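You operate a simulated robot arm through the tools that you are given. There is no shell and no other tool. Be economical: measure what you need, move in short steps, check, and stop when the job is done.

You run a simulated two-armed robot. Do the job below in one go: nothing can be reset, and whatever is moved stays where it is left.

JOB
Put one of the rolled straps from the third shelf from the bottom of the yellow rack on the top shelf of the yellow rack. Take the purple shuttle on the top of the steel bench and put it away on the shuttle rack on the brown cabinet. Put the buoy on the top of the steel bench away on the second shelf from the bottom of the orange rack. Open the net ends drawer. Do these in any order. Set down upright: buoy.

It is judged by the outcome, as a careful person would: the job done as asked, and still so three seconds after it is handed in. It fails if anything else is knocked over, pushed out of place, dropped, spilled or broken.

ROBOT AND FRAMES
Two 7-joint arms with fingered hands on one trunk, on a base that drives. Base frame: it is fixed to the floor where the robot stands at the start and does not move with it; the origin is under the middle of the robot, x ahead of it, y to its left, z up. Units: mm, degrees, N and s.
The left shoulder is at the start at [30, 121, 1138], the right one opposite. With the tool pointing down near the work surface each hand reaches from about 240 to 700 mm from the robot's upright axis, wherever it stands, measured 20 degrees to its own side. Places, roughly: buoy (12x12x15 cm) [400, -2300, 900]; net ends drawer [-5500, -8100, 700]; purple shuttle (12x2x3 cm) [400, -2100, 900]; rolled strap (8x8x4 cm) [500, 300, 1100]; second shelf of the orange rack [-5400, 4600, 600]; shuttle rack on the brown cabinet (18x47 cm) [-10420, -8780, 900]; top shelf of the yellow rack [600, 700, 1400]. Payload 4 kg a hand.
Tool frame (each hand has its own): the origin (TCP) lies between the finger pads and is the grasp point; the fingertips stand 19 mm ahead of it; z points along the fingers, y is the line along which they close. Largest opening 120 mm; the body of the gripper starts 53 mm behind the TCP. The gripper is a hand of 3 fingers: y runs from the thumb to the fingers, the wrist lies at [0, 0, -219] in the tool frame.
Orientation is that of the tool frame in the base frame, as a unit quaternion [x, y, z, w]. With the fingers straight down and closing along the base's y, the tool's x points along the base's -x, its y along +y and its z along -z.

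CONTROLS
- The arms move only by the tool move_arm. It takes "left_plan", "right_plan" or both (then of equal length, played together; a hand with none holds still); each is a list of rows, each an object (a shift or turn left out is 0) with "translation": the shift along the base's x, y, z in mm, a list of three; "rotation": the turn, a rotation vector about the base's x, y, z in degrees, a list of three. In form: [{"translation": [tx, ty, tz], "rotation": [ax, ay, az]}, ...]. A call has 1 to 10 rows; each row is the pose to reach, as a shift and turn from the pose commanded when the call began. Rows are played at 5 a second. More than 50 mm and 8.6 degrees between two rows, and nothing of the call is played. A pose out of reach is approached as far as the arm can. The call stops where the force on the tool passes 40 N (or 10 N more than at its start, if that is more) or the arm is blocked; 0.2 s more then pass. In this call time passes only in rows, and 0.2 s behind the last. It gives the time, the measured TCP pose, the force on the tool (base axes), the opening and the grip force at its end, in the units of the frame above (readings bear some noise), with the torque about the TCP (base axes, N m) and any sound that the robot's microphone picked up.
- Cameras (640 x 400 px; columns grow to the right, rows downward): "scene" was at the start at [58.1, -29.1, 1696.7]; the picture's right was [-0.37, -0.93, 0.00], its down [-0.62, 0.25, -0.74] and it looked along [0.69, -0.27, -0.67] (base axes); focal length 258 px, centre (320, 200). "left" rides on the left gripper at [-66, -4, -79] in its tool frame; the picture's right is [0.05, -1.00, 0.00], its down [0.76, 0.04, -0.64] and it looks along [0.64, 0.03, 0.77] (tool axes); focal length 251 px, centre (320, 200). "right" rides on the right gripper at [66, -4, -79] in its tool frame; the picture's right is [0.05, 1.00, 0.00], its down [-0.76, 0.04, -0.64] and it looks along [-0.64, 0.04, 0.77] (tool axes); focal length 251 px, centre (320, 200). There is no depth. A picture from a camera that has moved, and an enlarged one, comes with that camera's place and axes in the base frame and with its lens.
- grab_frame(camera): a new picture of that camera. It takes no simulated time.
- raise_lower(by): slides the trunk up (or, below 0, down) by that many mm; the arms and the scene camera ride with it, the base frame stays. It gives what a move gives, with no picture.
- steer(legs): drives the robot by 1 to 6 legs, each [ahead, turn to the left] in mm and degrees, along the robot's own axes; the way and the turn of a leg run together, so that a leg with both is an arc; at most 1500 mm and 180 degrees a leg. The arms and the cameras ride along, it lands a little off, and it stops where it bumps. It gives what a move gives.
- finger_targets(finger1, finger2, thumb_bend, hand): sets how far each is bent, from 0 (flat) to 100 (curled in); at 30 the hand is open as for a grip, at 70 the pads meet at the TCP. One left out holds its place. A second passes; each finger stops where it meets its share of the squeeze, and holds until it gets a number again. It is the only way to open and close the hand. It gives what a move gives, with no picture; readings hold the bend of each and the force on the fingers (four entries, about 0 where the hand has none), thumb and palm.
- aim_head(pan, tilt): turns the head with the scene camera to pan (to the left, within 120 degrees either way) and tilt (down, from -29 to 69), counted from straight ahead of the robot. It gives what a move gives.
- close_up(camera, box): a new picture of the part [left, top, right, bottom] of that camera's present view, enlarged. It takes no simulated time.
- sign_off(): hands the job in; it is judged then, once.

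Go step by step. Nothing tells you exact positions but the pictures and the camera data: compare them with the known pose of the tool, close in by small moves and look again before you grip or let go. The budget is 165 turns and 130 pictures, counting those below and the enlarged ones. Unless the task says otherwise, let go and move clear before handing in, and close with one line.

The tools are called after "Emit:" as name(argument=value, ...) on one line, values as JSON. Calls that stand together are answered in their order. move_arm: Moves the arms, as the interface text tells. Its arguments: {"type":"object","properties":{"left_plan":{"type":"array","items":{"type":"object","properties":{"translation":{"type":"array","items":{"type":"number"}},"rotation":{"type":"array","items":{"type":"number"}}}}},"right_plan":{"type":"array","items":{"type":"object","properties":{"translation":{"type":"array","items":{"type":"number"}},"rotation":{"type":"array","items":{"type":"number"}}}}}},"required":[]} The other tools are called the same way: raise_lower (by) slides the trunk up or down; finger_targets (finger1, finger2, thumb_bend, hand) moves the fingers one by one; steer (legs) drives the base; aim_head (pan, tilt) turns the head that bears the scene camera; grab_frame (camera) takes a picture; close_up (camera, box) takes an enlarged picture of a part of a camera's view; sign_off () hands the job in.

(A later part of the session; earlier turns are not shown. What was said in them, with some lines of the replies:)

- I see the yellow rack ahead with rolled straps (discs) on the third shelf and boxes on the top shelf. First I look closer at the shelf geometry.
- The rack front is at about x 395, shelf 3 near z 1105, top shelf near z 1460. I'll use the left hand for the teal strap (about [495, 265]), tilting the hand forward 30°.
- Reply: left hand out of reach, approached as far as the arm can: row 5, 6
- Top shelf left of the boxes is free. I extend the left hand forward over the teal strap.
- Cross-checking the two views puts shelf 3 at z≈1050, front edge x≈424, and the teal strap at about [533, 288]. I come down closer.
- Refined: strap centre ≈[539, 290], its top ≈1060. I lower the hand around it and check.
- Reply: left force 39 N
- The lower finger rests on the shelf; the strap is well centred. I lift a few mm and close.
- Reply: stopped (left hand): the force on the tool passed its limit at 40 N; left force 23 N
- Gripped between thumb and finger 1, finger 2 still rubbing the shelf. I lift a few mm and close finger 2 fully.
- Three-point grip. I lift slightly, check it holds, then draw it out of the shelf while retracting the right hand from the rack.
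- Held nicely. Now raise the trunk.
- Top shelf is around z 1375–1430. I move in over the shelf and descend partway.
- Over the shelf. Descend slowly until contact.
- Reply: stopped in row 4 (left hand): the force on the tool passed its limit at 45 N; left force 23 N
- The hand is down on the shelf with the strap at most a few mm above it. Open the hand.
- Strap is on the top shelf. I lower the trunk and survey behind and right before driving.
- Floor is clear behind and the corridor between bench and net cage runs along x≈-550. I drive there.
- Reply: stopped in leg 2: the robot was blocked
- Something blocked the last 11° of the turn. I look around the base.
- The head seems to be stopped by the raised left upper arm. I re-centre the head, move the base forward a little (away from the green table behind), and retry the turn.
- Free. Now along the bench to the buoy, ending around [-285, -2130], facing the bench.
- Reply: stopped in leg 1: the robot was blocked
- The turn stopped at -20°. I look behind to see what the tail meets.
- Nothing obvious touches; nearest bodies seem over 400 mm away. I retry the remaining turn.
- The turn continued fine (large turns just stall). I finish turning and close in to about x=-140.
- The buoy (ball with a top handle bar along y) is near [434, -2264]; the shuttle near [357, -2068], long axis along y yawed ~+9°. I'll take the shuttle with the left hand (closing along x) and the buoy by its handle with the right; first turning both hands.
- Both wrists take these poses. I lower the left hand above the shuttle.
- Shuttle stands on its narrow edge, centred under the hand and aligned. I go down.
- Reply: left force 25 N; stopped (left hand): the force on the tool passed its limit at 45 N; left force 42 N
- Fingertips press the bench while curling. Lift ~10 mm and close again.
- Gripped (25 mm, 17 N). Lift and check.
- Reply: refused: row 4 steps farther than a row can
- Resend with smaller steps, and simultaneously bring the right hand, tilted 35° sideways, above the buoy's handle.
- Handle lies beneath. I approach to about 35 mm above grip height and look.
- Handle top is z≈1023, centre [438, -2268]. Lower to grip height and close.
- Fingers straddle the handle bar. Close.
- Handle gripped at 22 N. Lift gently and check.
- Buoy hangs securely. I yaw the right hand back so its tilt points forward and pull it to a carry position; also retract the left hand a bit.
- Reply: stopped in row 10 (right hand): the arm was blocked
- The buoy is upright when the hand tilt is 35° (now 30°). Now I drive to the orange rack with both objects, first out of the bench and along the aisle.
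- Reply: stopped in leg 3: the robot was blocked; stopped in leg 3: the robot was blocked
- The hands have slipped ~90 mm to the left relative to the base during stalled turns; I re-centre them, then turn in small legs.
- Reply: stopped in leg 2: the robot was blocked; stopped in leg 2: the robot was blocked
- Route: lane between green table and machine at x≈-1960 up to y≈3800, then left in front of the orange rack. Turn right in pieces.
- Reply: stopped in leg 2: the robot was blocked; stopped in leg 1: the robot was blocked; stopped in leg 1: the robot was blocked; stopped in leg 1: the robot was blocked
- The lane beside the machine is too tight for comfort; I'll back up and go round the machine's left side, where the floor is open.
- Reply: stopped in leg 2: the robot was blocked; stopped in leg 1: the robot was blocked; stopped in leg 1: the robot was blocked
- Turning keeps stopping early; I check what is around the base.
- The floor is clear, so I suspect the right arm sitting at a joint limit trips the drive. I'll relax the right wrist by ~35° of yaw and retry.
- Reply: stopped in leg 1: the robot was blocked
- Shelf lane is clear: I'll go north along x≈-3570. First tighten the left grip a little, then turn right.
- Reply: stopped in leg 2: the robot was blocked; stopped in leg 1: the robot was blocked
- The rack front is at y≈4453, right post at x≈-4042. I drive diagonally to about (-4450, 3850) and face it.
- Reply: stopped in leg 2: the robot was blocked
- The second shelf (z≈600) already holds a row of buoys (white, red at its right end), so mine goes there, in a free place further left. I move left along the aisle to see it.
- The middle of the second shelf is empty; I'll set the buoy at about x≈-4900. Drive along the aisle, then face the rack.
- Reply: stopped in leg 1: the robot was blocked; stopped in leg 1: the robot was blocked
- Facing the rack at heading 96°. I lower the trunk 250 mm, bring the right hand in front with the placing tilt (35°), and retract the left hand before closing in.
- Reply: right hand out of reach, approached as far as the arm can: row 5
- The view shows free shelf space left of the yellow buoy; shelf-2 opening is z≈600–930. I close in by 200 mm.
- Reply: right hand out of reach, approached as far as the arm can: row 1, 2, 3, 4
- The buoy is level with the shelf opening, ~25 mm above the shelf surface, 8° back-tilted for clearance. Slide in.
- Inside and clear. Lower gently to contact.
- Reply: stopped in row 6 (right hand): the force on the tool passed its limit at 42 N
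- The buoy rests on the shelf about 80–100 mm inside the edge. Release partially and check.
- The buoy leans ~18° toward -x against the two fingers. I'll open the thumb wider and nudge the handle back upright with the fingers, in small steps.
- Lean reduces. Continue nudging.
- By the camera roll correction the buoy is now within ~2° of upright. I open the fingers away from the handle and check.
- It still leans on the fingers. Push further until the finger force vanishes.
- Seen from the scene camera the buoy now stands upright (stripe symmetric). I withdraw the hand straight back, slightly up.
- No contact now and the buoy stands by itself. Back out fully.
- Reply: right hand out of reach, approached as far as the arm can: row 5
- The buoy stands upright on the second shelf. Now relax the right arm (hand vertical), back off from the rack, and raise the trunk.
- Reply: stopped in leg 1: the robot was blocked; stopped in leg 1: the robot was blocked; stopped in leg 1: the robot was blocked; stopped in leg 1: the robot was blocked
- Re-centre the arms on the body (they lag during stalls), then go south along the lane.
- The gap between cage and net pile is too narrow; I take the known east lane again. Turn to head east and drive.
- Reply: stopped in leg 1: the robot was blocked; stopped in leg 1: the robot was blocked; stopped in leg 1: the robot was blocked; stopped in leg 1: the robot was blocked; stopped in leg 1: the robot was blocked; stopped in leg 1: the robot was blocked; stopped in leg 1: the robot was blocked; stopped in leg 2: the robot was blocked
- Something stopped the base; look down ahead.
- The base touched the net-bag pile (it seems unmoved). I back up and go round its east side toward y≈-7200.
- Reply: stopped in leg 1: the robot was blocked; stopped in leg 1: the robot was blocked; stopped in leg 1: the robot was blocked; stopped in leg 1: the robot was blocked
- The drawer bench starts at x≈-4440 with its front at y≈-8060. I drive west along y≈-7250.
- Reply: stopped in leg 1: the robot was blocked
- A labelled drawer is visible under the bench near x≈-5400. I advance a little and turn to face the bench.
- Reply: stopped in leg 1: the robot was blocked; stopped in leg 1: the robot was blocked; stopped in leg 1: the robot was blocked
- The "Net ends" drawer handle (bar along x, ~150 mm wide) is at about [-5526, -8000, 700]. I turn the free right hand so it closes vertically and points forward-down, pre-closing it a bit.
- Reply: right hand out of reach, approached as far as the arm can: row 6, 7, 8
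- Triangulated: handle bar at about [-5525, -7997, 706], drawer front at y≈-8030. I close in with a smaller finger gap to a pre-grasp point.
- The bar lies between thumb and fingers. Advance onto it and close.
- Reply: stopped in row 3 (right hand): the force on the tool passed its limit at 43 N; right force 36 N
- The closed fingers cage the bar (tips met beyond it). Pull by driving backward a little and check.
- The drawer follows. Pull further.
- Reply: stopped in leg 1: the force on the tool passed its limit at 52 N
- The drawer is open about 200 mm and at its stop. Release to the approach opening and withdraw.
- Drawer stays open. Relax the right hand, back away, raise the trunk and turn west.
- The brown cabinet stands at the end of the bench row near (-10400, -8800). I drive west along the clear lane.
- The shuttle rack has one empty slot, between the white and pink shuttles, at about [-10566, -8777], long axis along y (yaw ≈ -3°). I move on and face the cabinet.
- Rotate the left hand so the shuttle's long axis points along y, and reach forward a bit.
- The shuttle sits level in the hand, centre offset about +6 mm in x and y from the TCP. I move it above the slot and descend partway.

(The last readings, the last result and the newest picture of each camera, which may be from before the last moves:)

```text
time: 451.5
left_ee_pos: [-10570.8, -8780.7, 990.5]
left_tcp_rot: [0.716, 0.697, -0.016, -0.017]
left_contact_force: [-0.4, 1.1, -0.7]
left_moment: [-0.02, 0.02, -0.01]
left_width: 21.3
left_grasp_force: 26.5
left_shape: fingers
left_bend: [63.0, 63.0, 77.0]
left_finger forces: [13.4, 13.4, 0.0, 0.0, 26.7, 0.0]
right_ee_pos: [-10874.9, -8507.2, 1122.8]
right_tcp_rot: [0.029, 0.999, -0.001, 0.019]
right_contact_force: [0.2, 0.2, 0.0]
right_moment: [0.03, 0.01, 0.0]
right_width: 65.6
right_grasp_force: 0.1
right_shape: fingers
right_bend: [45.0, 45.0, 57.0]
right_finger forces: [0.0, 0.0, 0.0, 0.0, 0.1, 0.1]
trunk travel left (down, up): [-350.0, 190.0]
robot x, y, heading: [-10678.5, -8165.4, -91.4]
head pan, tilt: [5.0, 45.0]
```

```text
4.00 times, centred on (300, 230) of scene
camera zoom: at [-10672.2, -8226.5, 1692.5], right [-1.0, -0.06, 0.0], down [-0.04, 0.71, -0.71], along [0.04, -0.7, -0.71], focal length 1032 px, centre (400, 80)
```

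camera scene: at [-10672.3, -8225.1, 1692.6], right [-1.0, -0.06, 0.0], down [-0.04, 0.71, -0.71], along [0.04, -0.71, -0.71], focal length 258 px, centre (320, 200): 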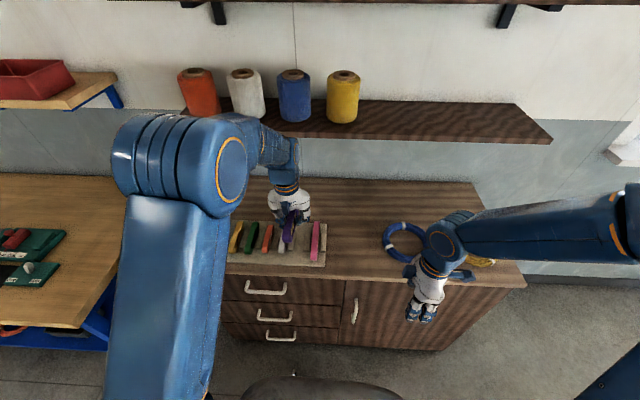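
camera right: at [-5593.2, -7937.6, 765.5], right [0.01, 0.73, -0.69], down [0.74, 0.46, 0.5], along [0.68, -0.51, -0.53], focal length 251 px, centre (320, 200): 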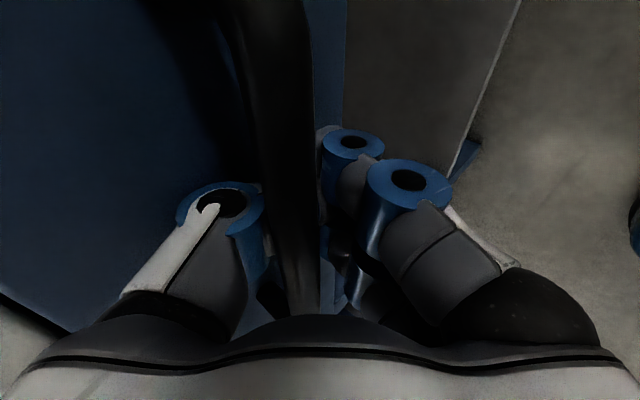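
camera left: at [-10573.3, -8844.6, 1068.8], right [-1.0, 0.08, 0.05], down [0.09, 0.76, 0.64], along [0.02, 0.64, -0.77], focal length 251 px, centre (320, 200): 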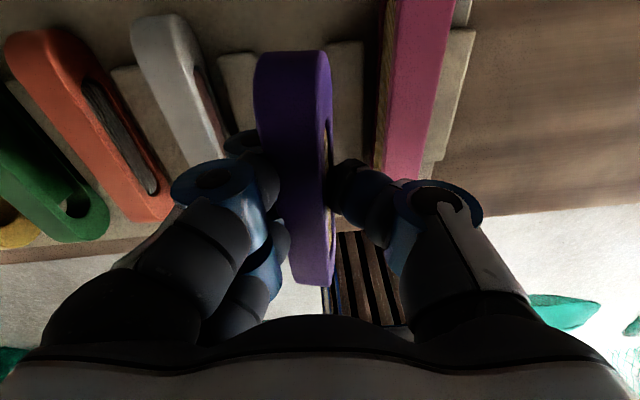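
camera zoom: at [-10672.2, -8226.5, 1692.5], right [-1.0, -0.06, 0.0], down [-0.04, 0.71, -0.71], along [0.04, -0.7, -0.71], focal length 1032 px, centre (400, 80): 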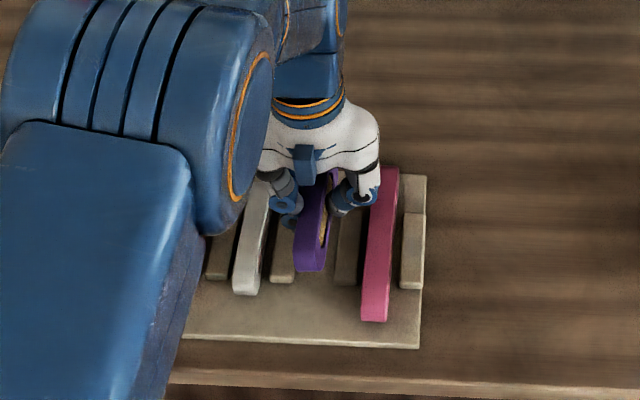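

Aligned over the empty slot. Lower carefully.

Emit:
move_arm(left_plan=[{"translation": [1, 0, -10]}, {"translation": [1, 0, -20]}, {"translation": [1, 0, -28]}, {"translation": [1, 0, -35]}])

Emit:
grab_frame(camera="left")

Emit:
close_up(camera="scene", box=[260, 210, 340, 260])

```text
time: 452.5
left_ee_pos: [-10568.7, -8782.2, 956.6]
left_tcp_rot: [0.717, 0.697, -0.016, -0.018]
left_contact_force: [-0.2, 0.3, 0.2]
left_moment: [0.01, -0.01, -0.06]
left_width: 21.7
left_grasp_force: 27.0
left_shape: fingers
left_bend: [63.0, 63.0, 77.0]
left_finger forces: [13.4, 13.4, 0.0, 0.0, 26.7, 0.1]
right_ee_pos: [-10873.9, -8506.6, 1124.0]
right_tcp_rot: [0.03, 0.999, 0.0, 0.019]
right_contact_force: [0.3, -0.8, 0.2]
right_moment: [0.02, -0.02, -0.01]
right_width: 65.5
right_grasp_force: 0.1
right_shape: fingers
right_bend: [45.0, 45.0, 57.0]
right_finger forces: [0.1, 0.0, 0.1, 0.0, 0.0, 0.1]
trunk travel left (down, up): [-350.0, 190.0]
robot x, y, heading: [-10680.1, -8162.7, -91.4]
head pan, tilt: [5.0, 45.0]
```

```text
18 pictures are left
camera left: at [-10571.7, -8846.0, 1035.1], right [-1.0, 0.08, 0.05], down [0.09, 0.76, 0.64], along [0.02, 0.64, -0.77], focal length 251 px, centre (320, 200)
```

left: 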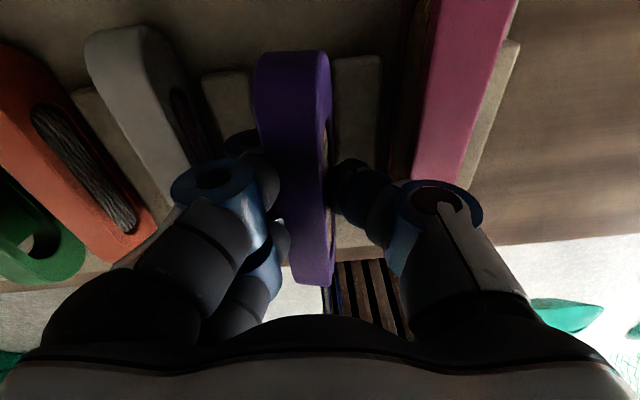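

```text
8.00 times, centred on (300, 235) of scene
camera zoom: at [-10672.3, -8226.0, 1692.5], right [-1.0, -0.06, 0.0], down [-0.04, 0.71, -0.71], along [0.04, -0.71, -0.71], focal length 2063 px, centre (480, -80)
```

zoom: 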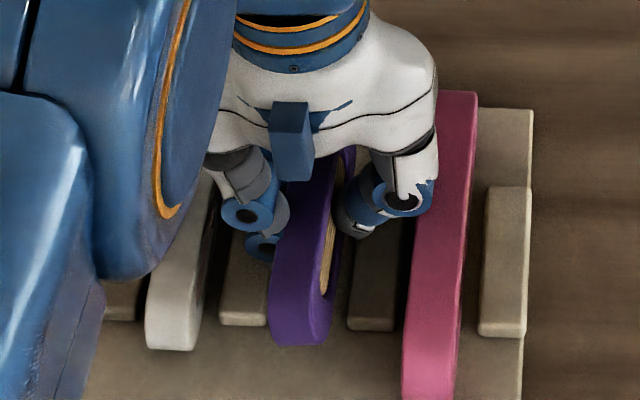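

Well aligned with the slot. Continue down until it seats.

Emit:
move_arm(left_plan=[{"translation": [-1, 0, -6]}, {"translation": [-1, 0, -11]}, {"translation": [-1, 0, -16]}, {"translation": [-1, 0, -20]}, {"translation": [-1, 0, -24]}])

Emit:
close_up(camera="scene", box=[260, 210, 340, 260])

```text
time: 453.7
left_ee_pos: [-10571.9, -8784.6, 937.2]
left_tcp_rot: [0.716, 0.697, -0.02, -0.015]
left_contact_force: [-9.2, 2.4, 26.7]
left_moment: [0.22, 0.35, 0.06]
left_width: 21.3
left_grasp_force: 47.8
left_shape: fingers
left_bend: [63.0, 63.0, 79.0]
left_finger forces: [15.9, 23.6, 0.1, 0.0, 56.9, 0.0]
right_ee_pos: [-10876.3, -8503.7, 1124.5]
right_tcp_rot: [0.029, 0.999, -0.003, 0.02]
right_contact_force: [0.9, -0.2, 0.5]
right_moment: [-0.01, -0.01, -0.05]
right_width: 65.7
right_grasp_force: 0.0
right_shape: fingers
right_bend: [45.0, 45.0, 57.0]
right_finger forces: [0.0, 0.0, 0.0, 0.0, 0.0, 0.0]
trunk travel left (down, up): [-350.0, 190.0]
robot x, y, heading: [-10679.4, -8163.0, -91.6]
head pan, tilt: [5.0, 45.0]
```

```text
8.00 times, centred on (300, 235) of scene
camera zoom: at [-10674.2, -8221.5, 1693.0], right [-1.0, -0.06, 0.0], down [-0.04, 0.7, -0.71], along [0.04, -0.71, -0.71], focal length 2063 px, centre (480, -80)
```

zoom: 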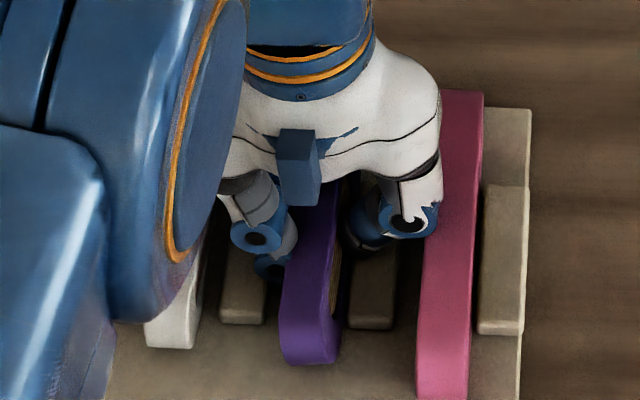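

The shuttle is in the slot and in contact. I relieve the pressure slightly and open the fingers (the white side, with more room), the thumb only a little.

Emit:
move_arm(left_plan=[{"translation": [2, 0, 6]}])

Emit:
finger_targets(hand="left", finger1=54, finger2=54, thumb_bend=75)

Emit:
close_up(camera="scene", box=[260, 210, 340, 260])

Emit:
grab_frame(camera="left")

```text
time: 454.1
left_ee_pos: [-10569.8, -8783.0, 938.0]
left_tcp_rot: [0.718, 0.696, -0.016, -0.016]
left_contact_force: [-16.1, -3.7, 7.7]
left_moment: [-0.09, 0.23, 0.03]
left_width: 21.1
left_grasp_force: 48.3
left_shape: fingers
left_bend: [63.0, 63.0, 79.0]
left_finger forces: [20.9, 33.5, 0.0, 0.1, 42.3, 0.0]
right_ee_pos: [-10876.6, -8505.8, 1123.3]
right_tcp_rot: [0.029, 0.999, -0.002, 0.02]
right_contact_force: [-0.5, -0.5, -0.8]
right_moment: [-0.04, 0.0, 0.0]
right_width: 65.7
right_grasp_force: 0.0
right_shape: fingers
right_bend: [45.0, 45.0, 57.0]
right_finger forces: [0.1, 0.0, 0.0, 0.1, 0.0, 0.0]
trunk travel left (down, up): [-350.0, 190.0]
robot x, y, heading: [-10676.4, -8165.6, -91.4]
head pan, tilt: [5.0, 45.0]
```

```text
time: 455.1
left_ee_pos: [-10571.6, -8781.7, 938.2]
left_tcp_rot: [0.717, 0.696, -0.017, -0.017]
left_contact_force: [-23.5, -1.0, 9.3]
left_moment: [0.01, 0.23, 0.05]
left_width: 23.5
left_grasp_force: 23.6
left_shape: fingers
left_bend: [59.0, 60.0, 72.0]
left_finger forces: [15.9, 21.0, 0.0, 0.1, 11.1, 0.0]
right_ee_pos: [-10876.6, -8506.2, 1123.5]
right_tcp_rot: [0.029, 0.999, -0.002, 0.021]
right_contact_force: [-0.3, -0.3, 0.2]
right_moment: [0.0, 0.01, -0.01]
right_width: 65.6
right_grasp_force: 0.1
right_shape: fingers
right_bend: [45.0, 45.0, 57.0]
right_finger forces: [0.0, 0.0, 0.0, 0.1, 0.0, 0.0]
trunk travel left (down, up): [-350.0, 190.0]
robot x, y, heading: [-10675.0, -8164.7, -91.3]
head pan, tilt: [5.0, 45.0]
```

```text
8.00 times, centred on (300, 235) of scene
camera zoom: at [-10676.6, -8224.3, 1692.6], right [-1.0, -0.06, 0.0], down [-0.04, 0.71, -0.71], along [0.05, -0.71, -0.71], focal length 2063 px, centre (480, -80)
```

zoom: 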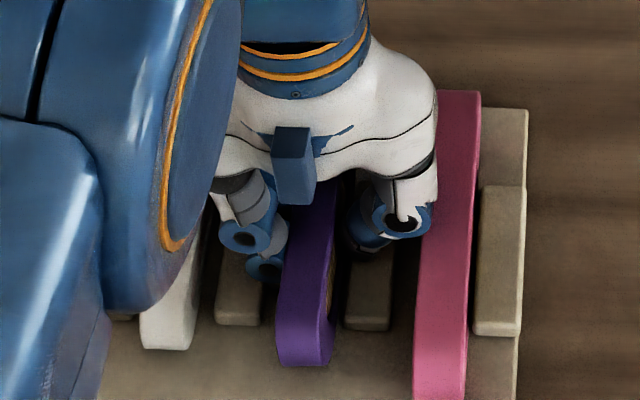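

```text
14 pictures are left
camera left: at [-10574.1, -8846.5, 1018.5], right [-1.0, 0.08, 0.05], down [0.09, 0.76, 0.64], along [0.02, 0.64, -0.77], focal length 251 px, centre (320, 200)
```

left: 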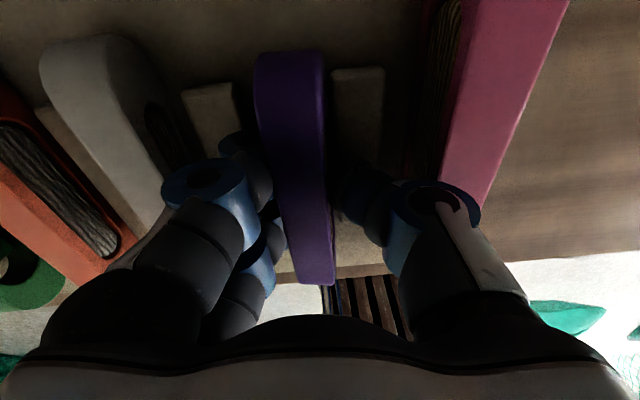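

Fingertips are wedged between block and shuttle. I set the fingers neutral, ease the thumb, and lift slowly.

Emit:
finger_targets(hand="left", finger1=60, finger2=60, thumb_bend=67)

Emit:
move_arm(left_plan=[{"translation": [0, 0, 5]}, {"translation": [0, 0, 10]}])

Emit:
close_up(camera="scene", box=[260, 210, 340, 260])

```text
time: 456.1
left_ee_pos: [-10566.4, -8782.2, 940.7]
left_tcp_rot: [0.717, 0.696, -0.017, -0.014]
left_contact_force: [-8.6, -2.4, 24.6]
left_moment: [0.08, -0.08, 0.03]
left_width: 24.0
left_grasp_force: 21.1
left_shape: fingers
left_bend: [63.0, 63.0, 68.0]
left_finger forces: [12.5, 15.9, 0.0, 0.0, 14.8, 0.0]
right_ee_pos: [-10876.1, -8504.2, 1124.1]
right_tcp_rot: [0.029, 0.999, -0.002, 0.019]
right_contact_force: [-0.3, 1.1, 0.3]
right_moment: [-0.01, 0.01, 0.01]
right_width: 65.8
right_grasp_force: 0.0
right_shape: fingers
right_bend: [45.0, 45.0, 57.0]
right_finger forces: [0.0, 0.0, 0.0, 0.0, 0.0, 0.1]
trunk travel left (down, up): [-350.0, 190.0]
robot x, y, heading: [-10676.2, -8167.5, -91.5]
head pan, tilt: [5.0, 45.0]
```

```text
time: 456.7
left_ee_pos: [-10563.8, -8781.0, 946.5]
left_tcp_rot: [0.716, 0.698, -0.014, -0.016]
left_contact_force: [0.1, 0.8, 0.4]
left_moment: [0.03, 0.0, 0.05]
left_width: 29.3
left_grasp_force: 0.1
left_shape: fingers
left_bend: [60.0, 60.0, 67.0]
left_finger forces: [0.1, 0.2, 0.1, 0.0, 0.3, 0.0]
right_ee_pos: [-10874.0, -8505.6, 1124.1]
right_tcp_rot: [0.029, 0.999, -0.001, 0.019]
right_contact_force: [-0.6, 0.1, -0.4]
right_moment: [-0.03, -0.02, -0.01]
right_width: 65.4
right_grasp_force: 0.0
right_shape: fingers
right_bend: [45.0, 45.0, 57.0]
right_finger forces: [0.1, 0.0, 0.1, 0.0, 0.0, 0.0]
trunk travel left (down, up): [-350.0, 190.0]
robot x, y, heading: [-10677.0, -8165.4, -91.4]
head pan, tilt: [5.0, 45.0]
```

```text
8.00 times, centred on (300, 235) of scene
camera zoom: at [-10671.6, -8224.6, 1692.4], right [-1.0, -0.06, 0.0], down [-0.04, 0.71, -0.71], along [0.04, -0.71, -0.71], focal length 2063 px, centre (480, -80)
```

zoom: 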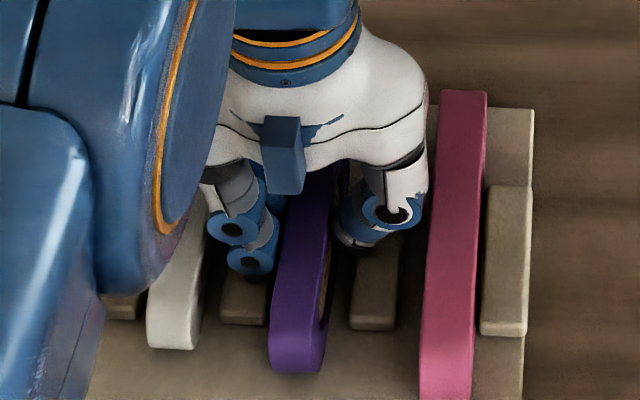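

All finger forces are zero: the shuttle is free in its slot. Lift straight up.

Emit:
move_arm(left_plan=[{"translation": [0, 0, 10]}, {"translation": [0, 0, 25]}, {"translation": [0, 0, 50]}, {"translation": [0, 10, 90]}, {"translation": [0, 40, 125]}, {"translation": [0, 80, 150]}, {"translation": [0, 120, 170]}])

Emit:
close_up(camera="scene", box=[220, 190, 364, 280])

```text
time: 458.3
left_ee_pos: [-10568.2, -8660.2, 1120.1]
left_tcp_rot: [0.716, 0.697, -0.016, -0.016]
left_contact_force: [0.2, 0.2, -0.6]
left_moment: [-0.02, -0.01, 0.04]
left_width: 29.6
left_grasp_force: 0.4
left_shape: fingers
left_bend: [60.0, 60.0, 67.0]
left_finger forces: [0.1, 0.3, 0.1, 0.0, 0.3, 0.0]
right_ee_pos: [-10875.5, -8504.3, 1124.4]
right_tcp_rot: [0.03, 0.999, -0.001, 0.02]
right_contact_force: [0.3, 0.0, 0.0]
right_moment: [-0.03, 0.02, 0.0]
right_width: 65.6
right_grasp_force: 0.1
right_shape: fingers
right_bend: [45.0, 45.0, 57.0]
right_finger forces: [0.0, 0.0, 0.1, 0.0, 0.1, 0.0]
trunk travel left (down, up): [-350.0, 190.0]
robot x, y, heading: [-10680.8, -8167.4, -91.0]
head pan, tilt: [5.0, 45.0]
```

```text
4.44 times, centred on (292, 235) of scene
camera zoom: at [-10672.2, -8223.1, 1692.6], right [-1.0, -0.06, 0.0], down [-0.04, 0.7, -0.71], along [0.04, -0.71, -0.71], focal length 1146 px, centre (444, 44)
```

zoom: 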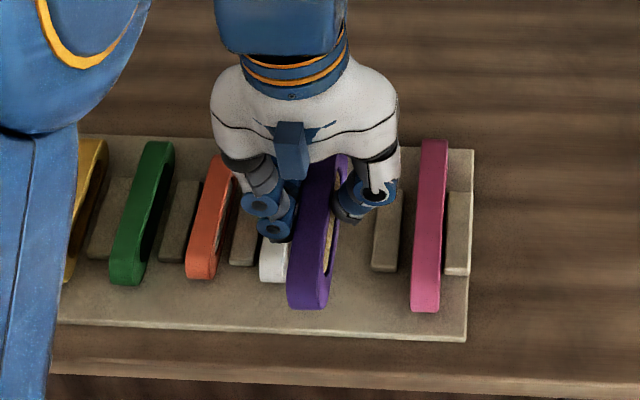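

The shuttle came up with the hand, barely held. I close on it again at once.

Emit:
finger_targets(hand="left", finger1=72, finger2=72, thumb_bend=76)

Emit:
grab_frame(camera="left")

```text
time: 459.3
left_ee_pos: [-10568.4, -8661.3, 1118.2]
left_tcp_rot: [0.717, 0.697, -0.017, -0.015]
left_contact_force: [-0.2, 0.1, -0.1]
left_moment: [0.02, -0.03, 0.0]
left_width: 25.2
left_grasp_force: 16.5
left_shape: fingers
left_bend: [64.0, 64.0, 68.0]
left_finger forces: [8.5, 8.1, 0.0, 0.0, 16.5, 0.1]
right_ee_pos: [-10873.7, -8506.3, 1122.9]
right_tcp_rot: [0.028, 0.999, -0.001, 0.019]
right_contact_force: [-0.4, 0.3, -0.4]
right_moment: [-0.02, -0.03, -0.01]
right_width: 65.6
right_grasp_force: 0.1
right_shape: fingers
right_bend: [45.0, 45.0, 57.0]
right_finger forces: [0.0, 0.0, 0.1, 0.0, 0.0, 0.1]
trunk travel left (down, up): [-350.0, 190.0]
robot x, y, heading: [-10677.2, -8164.9, -91.4]
head pan, tilt: [5.0, 45.0]
```

```text
11 pictures are left
camera left: at [-10570.9, -8726.6, 1197.6], right [-1.0, 0.08, 0.05], down [0.09, 0.76, 0.64], along [0.02, 0.64, -0.77], focal length 251 px, centre (320, 200)
```

left: 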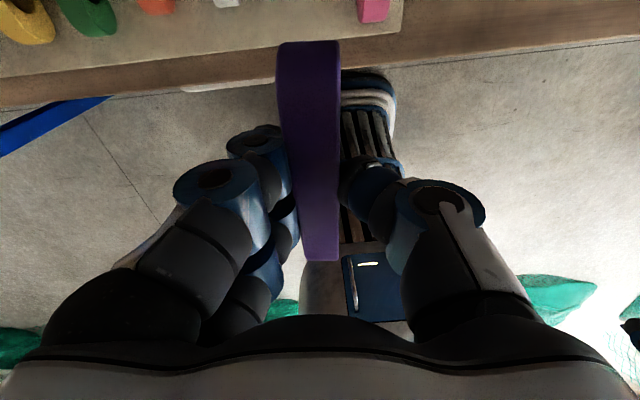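

Recovered: the shuttle is held upright by its top edge now (about 20 mm lower in the fingers), which suits the slot. I carry it back above the slot.

Emit:
move_arm(left_plan=[{"translation": [1, -40, -15]}, {"translation": [2, -80, -35]}, {"translation": [3, -112, -60]}, {"translation": [3, -122, -95]}, {"translation": [3, -122, -125]}])

Emit:
close_up(camera="scene", box=[260, 210, 340, 260])

```text
time: 460.5
left_ee_pos: [-10563.9, -8782.7, 992.9]
left_tcp_rot: [0.717, 0.697, -0.017, -0.016]
left_contact_force: [-0.4, 0.0, 0.7]
left_moment: [0.01, -0.01, 0.01]
left_width: 25.4
left_grasp_force: 16.5
left_shape: fingers
left_bend: [64.0, 64.0, 68.0]
left_finger forces: [8.3, 8.1, 0.1, 0.0, 16.6, 0.1]
right_ee_pos: [-10873.9, -8504.3, 1124.0]
right_tcp_rot: [0.029, 0.999, 0.0, 0.019]
right_contact_force: [0.5, 0.5, -0.3]
right_moment: [-0.01, 0.0, 0.05]
right_width: 65.7
right_grasp_force: 0.1
right_shape: fingers
right_bend: [45.0, 45.0, 57.0]
right_finger forces: [0.1, 0.0, 0.0, 0.0, 0.0, 0.0]
trunk travel left (down, up): [-350.0, 190.0]
robot x, y, heading: [-10677.5, -8165.3, -91.5]
head pan, tilt: [5.0, 45.0]
```

```text
8.00 times, centred on (300, 235) of scene
camera zoom: at [-10672.2, -8225.8, 1692.5], right [-1.0, -0.06, 0.0], down [-0.04, 0.71, -0.71], along [0.04, -0.71, -0.71], focal length 2063 px, centre (480, -80)
```

zoom: 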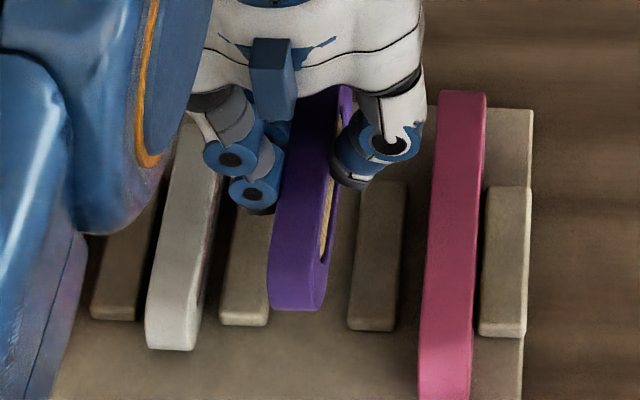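

Aligned (after perspective correction). Lower into the slot until it seats.

Emit:
move_arm(left_plan=[{"translation": [-1, 0, -12]}, {"translation": [-1, 0, -22]}, {"translation": [-1, 0, -30]}, {"translation": [-1, 0, -36]}, {"translation": [-1, 0, -41]}, {"translation": [-1, 0, -45]}])

Emit:
close_up(camera="scene", box=[260, 210, 340, 260])

```text
time: 461.9
left_ee_pos: [-10566.5, -8784.6, 949.1]
left_tcp_rot: [0.717, 0.697, -0.017, -0.016]
left_contact_force: [1.0, -0.9, 1.2]
left_moment: [0.1, -0.04, 0.01]
left_width: 25.0
left_grasp_force: 17.0
left_shape: fingers
left_bend: [64.0, 64.0, 68.0]
left_finger forces: [8.1, 9.0, 0.0, 0.0, 16.8, 0.1]
right_ee_pos: [-10874.8, -8506.2, 1123.5]
right_tcp_rot: [0.029, 0.999, -0.002, 0.02]
right_contact_force: [0.1, 0.5, 0.7]
right_moment: [-0.02, 0.03, -0.03]
right_width: 65.7
right_grasp_force: 0.1
right_shape: fingers
right_bend: [45.0, 45.0, 57.0]
right_finger forces: [0.0, 0.0, 0.0, 0.1, 0.0, 0.1]
trunk travel left (down, up): [-350.0, 190.0]
robot x, y, heading: [-10676.9, -8164.5, -91.3]
head pan, tilt: [5.0, 45.0]
```

```text
8.00 times, centred on (300, 235) of scene
camera zoom: at [-10672.5, -8225.5, 1692.6], right [-1.0, -0.06, 0.0], down [-0.04, 0.71, -0.71], along [0.04, -0.71, -0.71], focal length 2063 px, centre (480, -80)
```

zoom: 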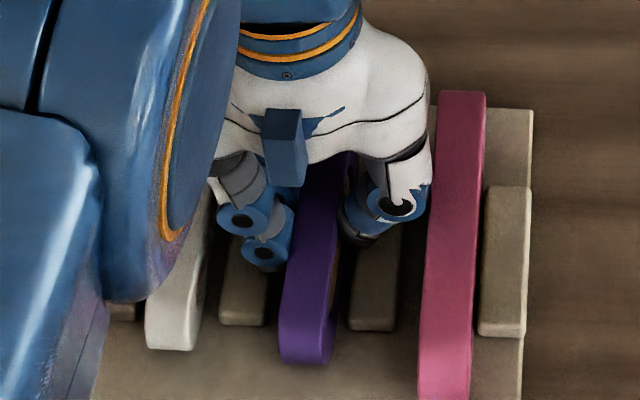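

Emit:
move_arm(left_plan=[{"translation": [0, 0, -4]}, {"translation": [0, 0, -8]}])

```text
time: 462.5
left_ee_pos: [-10565.6, -8784.2, 944.5]
left_tcp_rot: [0.716, 0.697, -0.019, -0.013]
left_contact_force: [2.2, -0.2, 27.1]
left_moment: [0.32, -0.59, -0.06]
left_width: 25.0
left_grasp_force: 29.8
left_shape: fingers
left_bend: [64.0, 65.0, 68.0]
left_finger forces: [15.7, 25.1, 0.1, 0.0, 18.8, 0.0]
right_ee_pos: [-10874.8, -8503.7, 1124.5]
right_tcp_rot: [0.029, 0.999, -0.002, 0.02]
right_contact_force: [-0.1, 0.2, 0.9]
right_moment: [0.0, -0.02, 0.02]
right_width: 65.6
right_grasp_force: 0.1
right_shape: fingers
right_bend: [45.0, 45.0, 57.0]
right_finger forces: [0.0, 0.0, 0.0, 0.1, 0.0, 0.0]
trunk travel left (down, up): [-350.0, 190.0]
robot x, y, heading: [-10677.7, -8163.7, -91.5]
head pan, tilt: [5.0, 45.0]
```

Seated firmly. Relieve, then open both sides enough to be clearly free.

Emit:
move_arm(left_plan=[{"translation": [0, 0, 5]}])

Emit:
finger_targets(hand="left", finger1=52, finger2=52, thumb_bend=59)

Emit:
move_arm(left_plan=[{"translation": [0, 0, 5]}, {"translation": [0, 0, 12]}])

Emit:
grab_frame(camera="left")

```text
time: 462.9
left_ee_pos: [-10565.8, -8783.2, 944.9]
left_tcp_rot: [0.717, 0.697, -0.016, -0.017]
left_contact_force: [1.3, -2.6, 9.8]
left_moment: [0.05, -0.14, -0.03]
left_width: 25.6
left_grasp_force: 20.6
left_shape: fingers
left_bend: [64.0, 65.0, 68.0]
left_finger forces: [11.3, 11.9, 0.0, 0.0, 18.0, 0.1]
right_ee_pos: [-10875.3, -8505.7, 1124.1]
right_tcp_rot: [0.028, 0.999, -0.001, 0.019]
right_contact_force: [0.6, -0.2, -1.2]
right_moment: [0.0, -0.01, 0.05]
right_width: 65.5
right_grasp_force: 0.2
right_shape: fingers
right_bend: [45.0, 45.0, 57.0]
right_finger forces: [0.0, 0.1, 0.1, 0.0, 0.1, 0.0]
trunk travel left (down, up): [-350.0, 190.0]
robot x, y, heading: [-10676.9, -8166.5, -91.7]
head pan, tilt: [5.0, 45.0]
```

```text
time: 463.9
left_ee_pos: [-10566.4, -8784.5, 947.6]
left_tcp_rot: [0.717, 0.697, -0.017, -0.015]
left_contact_force: [-4.3, 0.8, 21.5]
left_moment: [0.02, -0.6, 0.03]
left_width: 45.6
left_grasp_force: 10.1
left_shape: fingers
left_bend: [54.0, 55.0, 59.0]
left_finger forces: [9.6, 12.0, 0.0, 0.0, 0.0, 0.0]
right_ee_pos: [-10875.5, -8504.4, 1124.9]
right_tcp_rot: [0.03, 0.999, -0.002, 0.02]
right_contact_force: [0.2, -0.2, 0.2]
right_moment: [0.0, 0.02, -0.02]
right_width: 65.7
right_grasp_force: 0.1
right_shape: fingers
right_bend: [45.0, 45.0, 57.0]
right_finger forces: [0.0, 0.0, 0.2, 0.0, 0.0, 0.0]
trunk travel left (down, up): [-350.0, 190.0]
robot x, y, heading: [-10677.0, -8163.8, -91.4]
head pan, tilt: [5.0, 45.0]
```

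```text
time: 464.5
left_ee_pos: [-10563.4, -8782.2, 956.5]
left_tcp_rot: [0.717, 0.697, -0.015, -0.017]
left_contact_force: [-0.3, 0.7, 0.0]
left_moment: [0.0, 0.0, 0.0]
left_width: 51.0
left_grasp_force: 0.0
left_shape: fingers
left_bend: [52.0, 52.0, 59.0]
left_finger forces: [0.0, 0.0, 0.0, 0.0, 0.0, 0.0]
right_ee_pos: [-10874.6, -8505.7, 1124.2]
right_tcp_rot: [0.029, 0.999, -0.002, 0.019]
right_contact_force: [0.4, 0.5, -0.3]
right_moment: [0.01, 0.03, -0.02]
right_width: 65.8
right_grasp_force: 0.0
right_shape: fingers
right_bend: [45.0, 45.0, 57.0]
right_finger forces: [0.0, 0.0, 0.1, 0.0, 0.1, 0.0]
trunk travel left (down, up): [-350.0, 190.0]
robot x, y, heading: [-10676.3, -8164.2, -91.7]
head pan, tilt: [5.0, 45.0]
```

```text
8 pictures are left
camera left: at [-10567.1, -8847.7, 1034.3], right [-1.0, 0.08, 0.04], down [0.09, 0.76, 0.64], along [0.02, 0.64, -0.77], focal length 251 px, centre (320, 200)
```

left: 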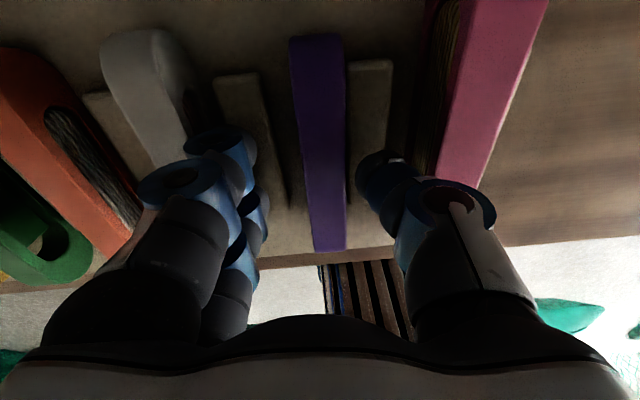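

The shuttle stands upright in its slot and the fingers are clear. Lift straight up.

Emit:
move_arm(left_plan=[{"translation": [0, 0, 15]}, {"translation": [0, 0, 45]}, {"translation": [0, 0, 85]}, {"translation": [0, 15, 125]}, {"translation": [20, 55, 145]}, {"translation": [40, 95, 160]}, {"translation": [60, 135, 170]}])

Emit:
close_up(camera="scene", box=[220, 190, 380, 290])

```text
time: 466.1
left_ee_pos: [-10503.2, -8649.0, 1132.6]
left_tcp_rot: [0.717, 0.697, -0.018, -0.016]
left_contact_force: [-0.6, 0.2, 0.1]
left_moment: [-0.01, 0.03, 0.01]
left_width: 51.3
left_grasp_force: 0.2
left_shape: fingers
left_bend: [52.0, 52.0, 59.0]
left_finger forces: [0.2, 0.0, 0.1, 0.0, 0.1, 0.0]
right_ee_pos: [-10874.0, -8504.4, 1125.3]
right_tcp_rot: [0.03, 0.999, -0.002, 0.019]
right_contact_force: [-0.2, 0.2, 0.0]
right_moment: [0.01, 0.02, 0.0]
right_width: 65.2
right_grasp_force: 0.2
right_shape: fingers
right_bend: [45.0, 45.0, 57.0]
right_finger forces: [0.0, 0.1, 0.0, 0.1, 0.0, 0.0]
trunk travel left (down, up): [-350.0, 190.0]
robot x, y, heading: [-10680.3, -8166.4, -91.5]
head pan, tilt: [5.0, 45.0]
```

```text
4.00 times, centred on (300, 240) of scene
camera zoom: at [-10671.5, -8223.3, 1692.6], right [-1.0, -0.06, 0.0], down [-0.04, 0.71, -0.71], along [0.04, -0.71, -0.71], focal length 1032 px, centre (400, 40)
```

zoom: 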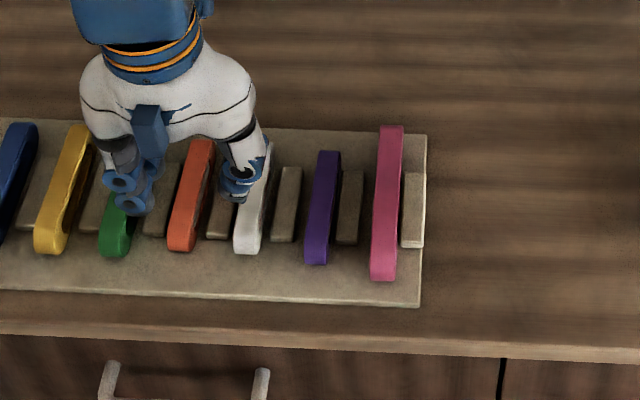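

The purple shuttle stands properly in its slot with neighbours in place. I back away from the cabinet.

Emit:
steer(legs=[[-350, 0]])

Emit:
close_up(camera="scene", box=[200, 100, 440, 250])

```text
time: 468.4
left_ee_pos: [-10494.6, -8301.3, 1131.1]
left_tcp_rot: [0.717, 0.697, -0.017, -0.016]
left_contact_force: [-0.6, 0.3, -0.7]
left_moment: [-0.03, 0.0, 0.02]
left_width: 51.3
left_grasp_force: 0.0
left_shape: fingers
left_bend: [52.0, 52.0, 59.0]
left_finger forces: [0.1, 0.0, 0.1, 0.1, 0.1, 0.0]
right_ee_pos: [-10865.7, -8156.2, 1123.2]
right_tcp_rot: [0.028, 0.999, -0.002, 0.019]
right_contact_force: [0.0, 0.7, 0.6]
right_moment: [0.01, -0.01, 0.03]
right_width: 65.6
right_grasp_force: 0.2
right_shape: fingers
right_bend: [45.0, 45.0, 57.0]
right_finger forces: [0.0, 0.1, 0.0, 0.0, 0.0, 0.0]
trunk travel left (down, up): [-350.0, 190.0]
robot x, y, heading: [-10670.6, -7817.0, -91.2]
head pan, tilt: [5.0, 45.0]
```

```text
2.67 times, centred on (320, 175) of scene
camera zoom: at [-10663.5, -7875.6, 1692.6], right [-1.0, -0.06, 0.0], down [-0.04, 0.71, -0.71], along [0.04, -0.71, -0.71], focal length 688 px, centre (320, 267)
```

zoom: 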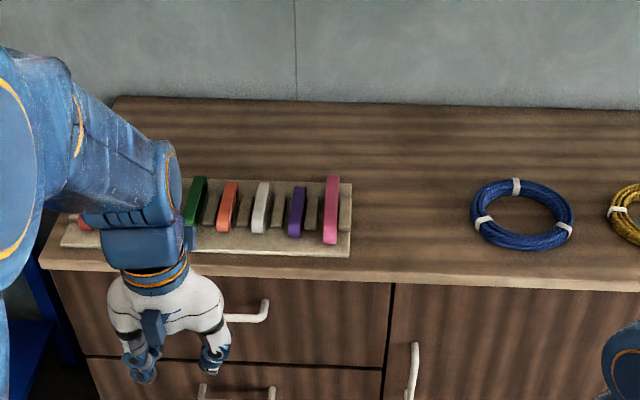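

All four parts look done, and both hands are empty and clear of everything, so I'm handing in.

Emit:
sign_off()

```text
The job is handed in.
```

All four parts are done: the teal strap is on the top shelf of the yellow rack, the buoy stands upright on the second shelf of the orange rack, the net ends drawer is open about 200 mm to its stop, and the purple shuttle is in the empty slot of the shuttle rack. Along the way my hand nudged the pink shuttle a few mm within its own slot, and the base bumped the net-bag pile without visibly moving it.
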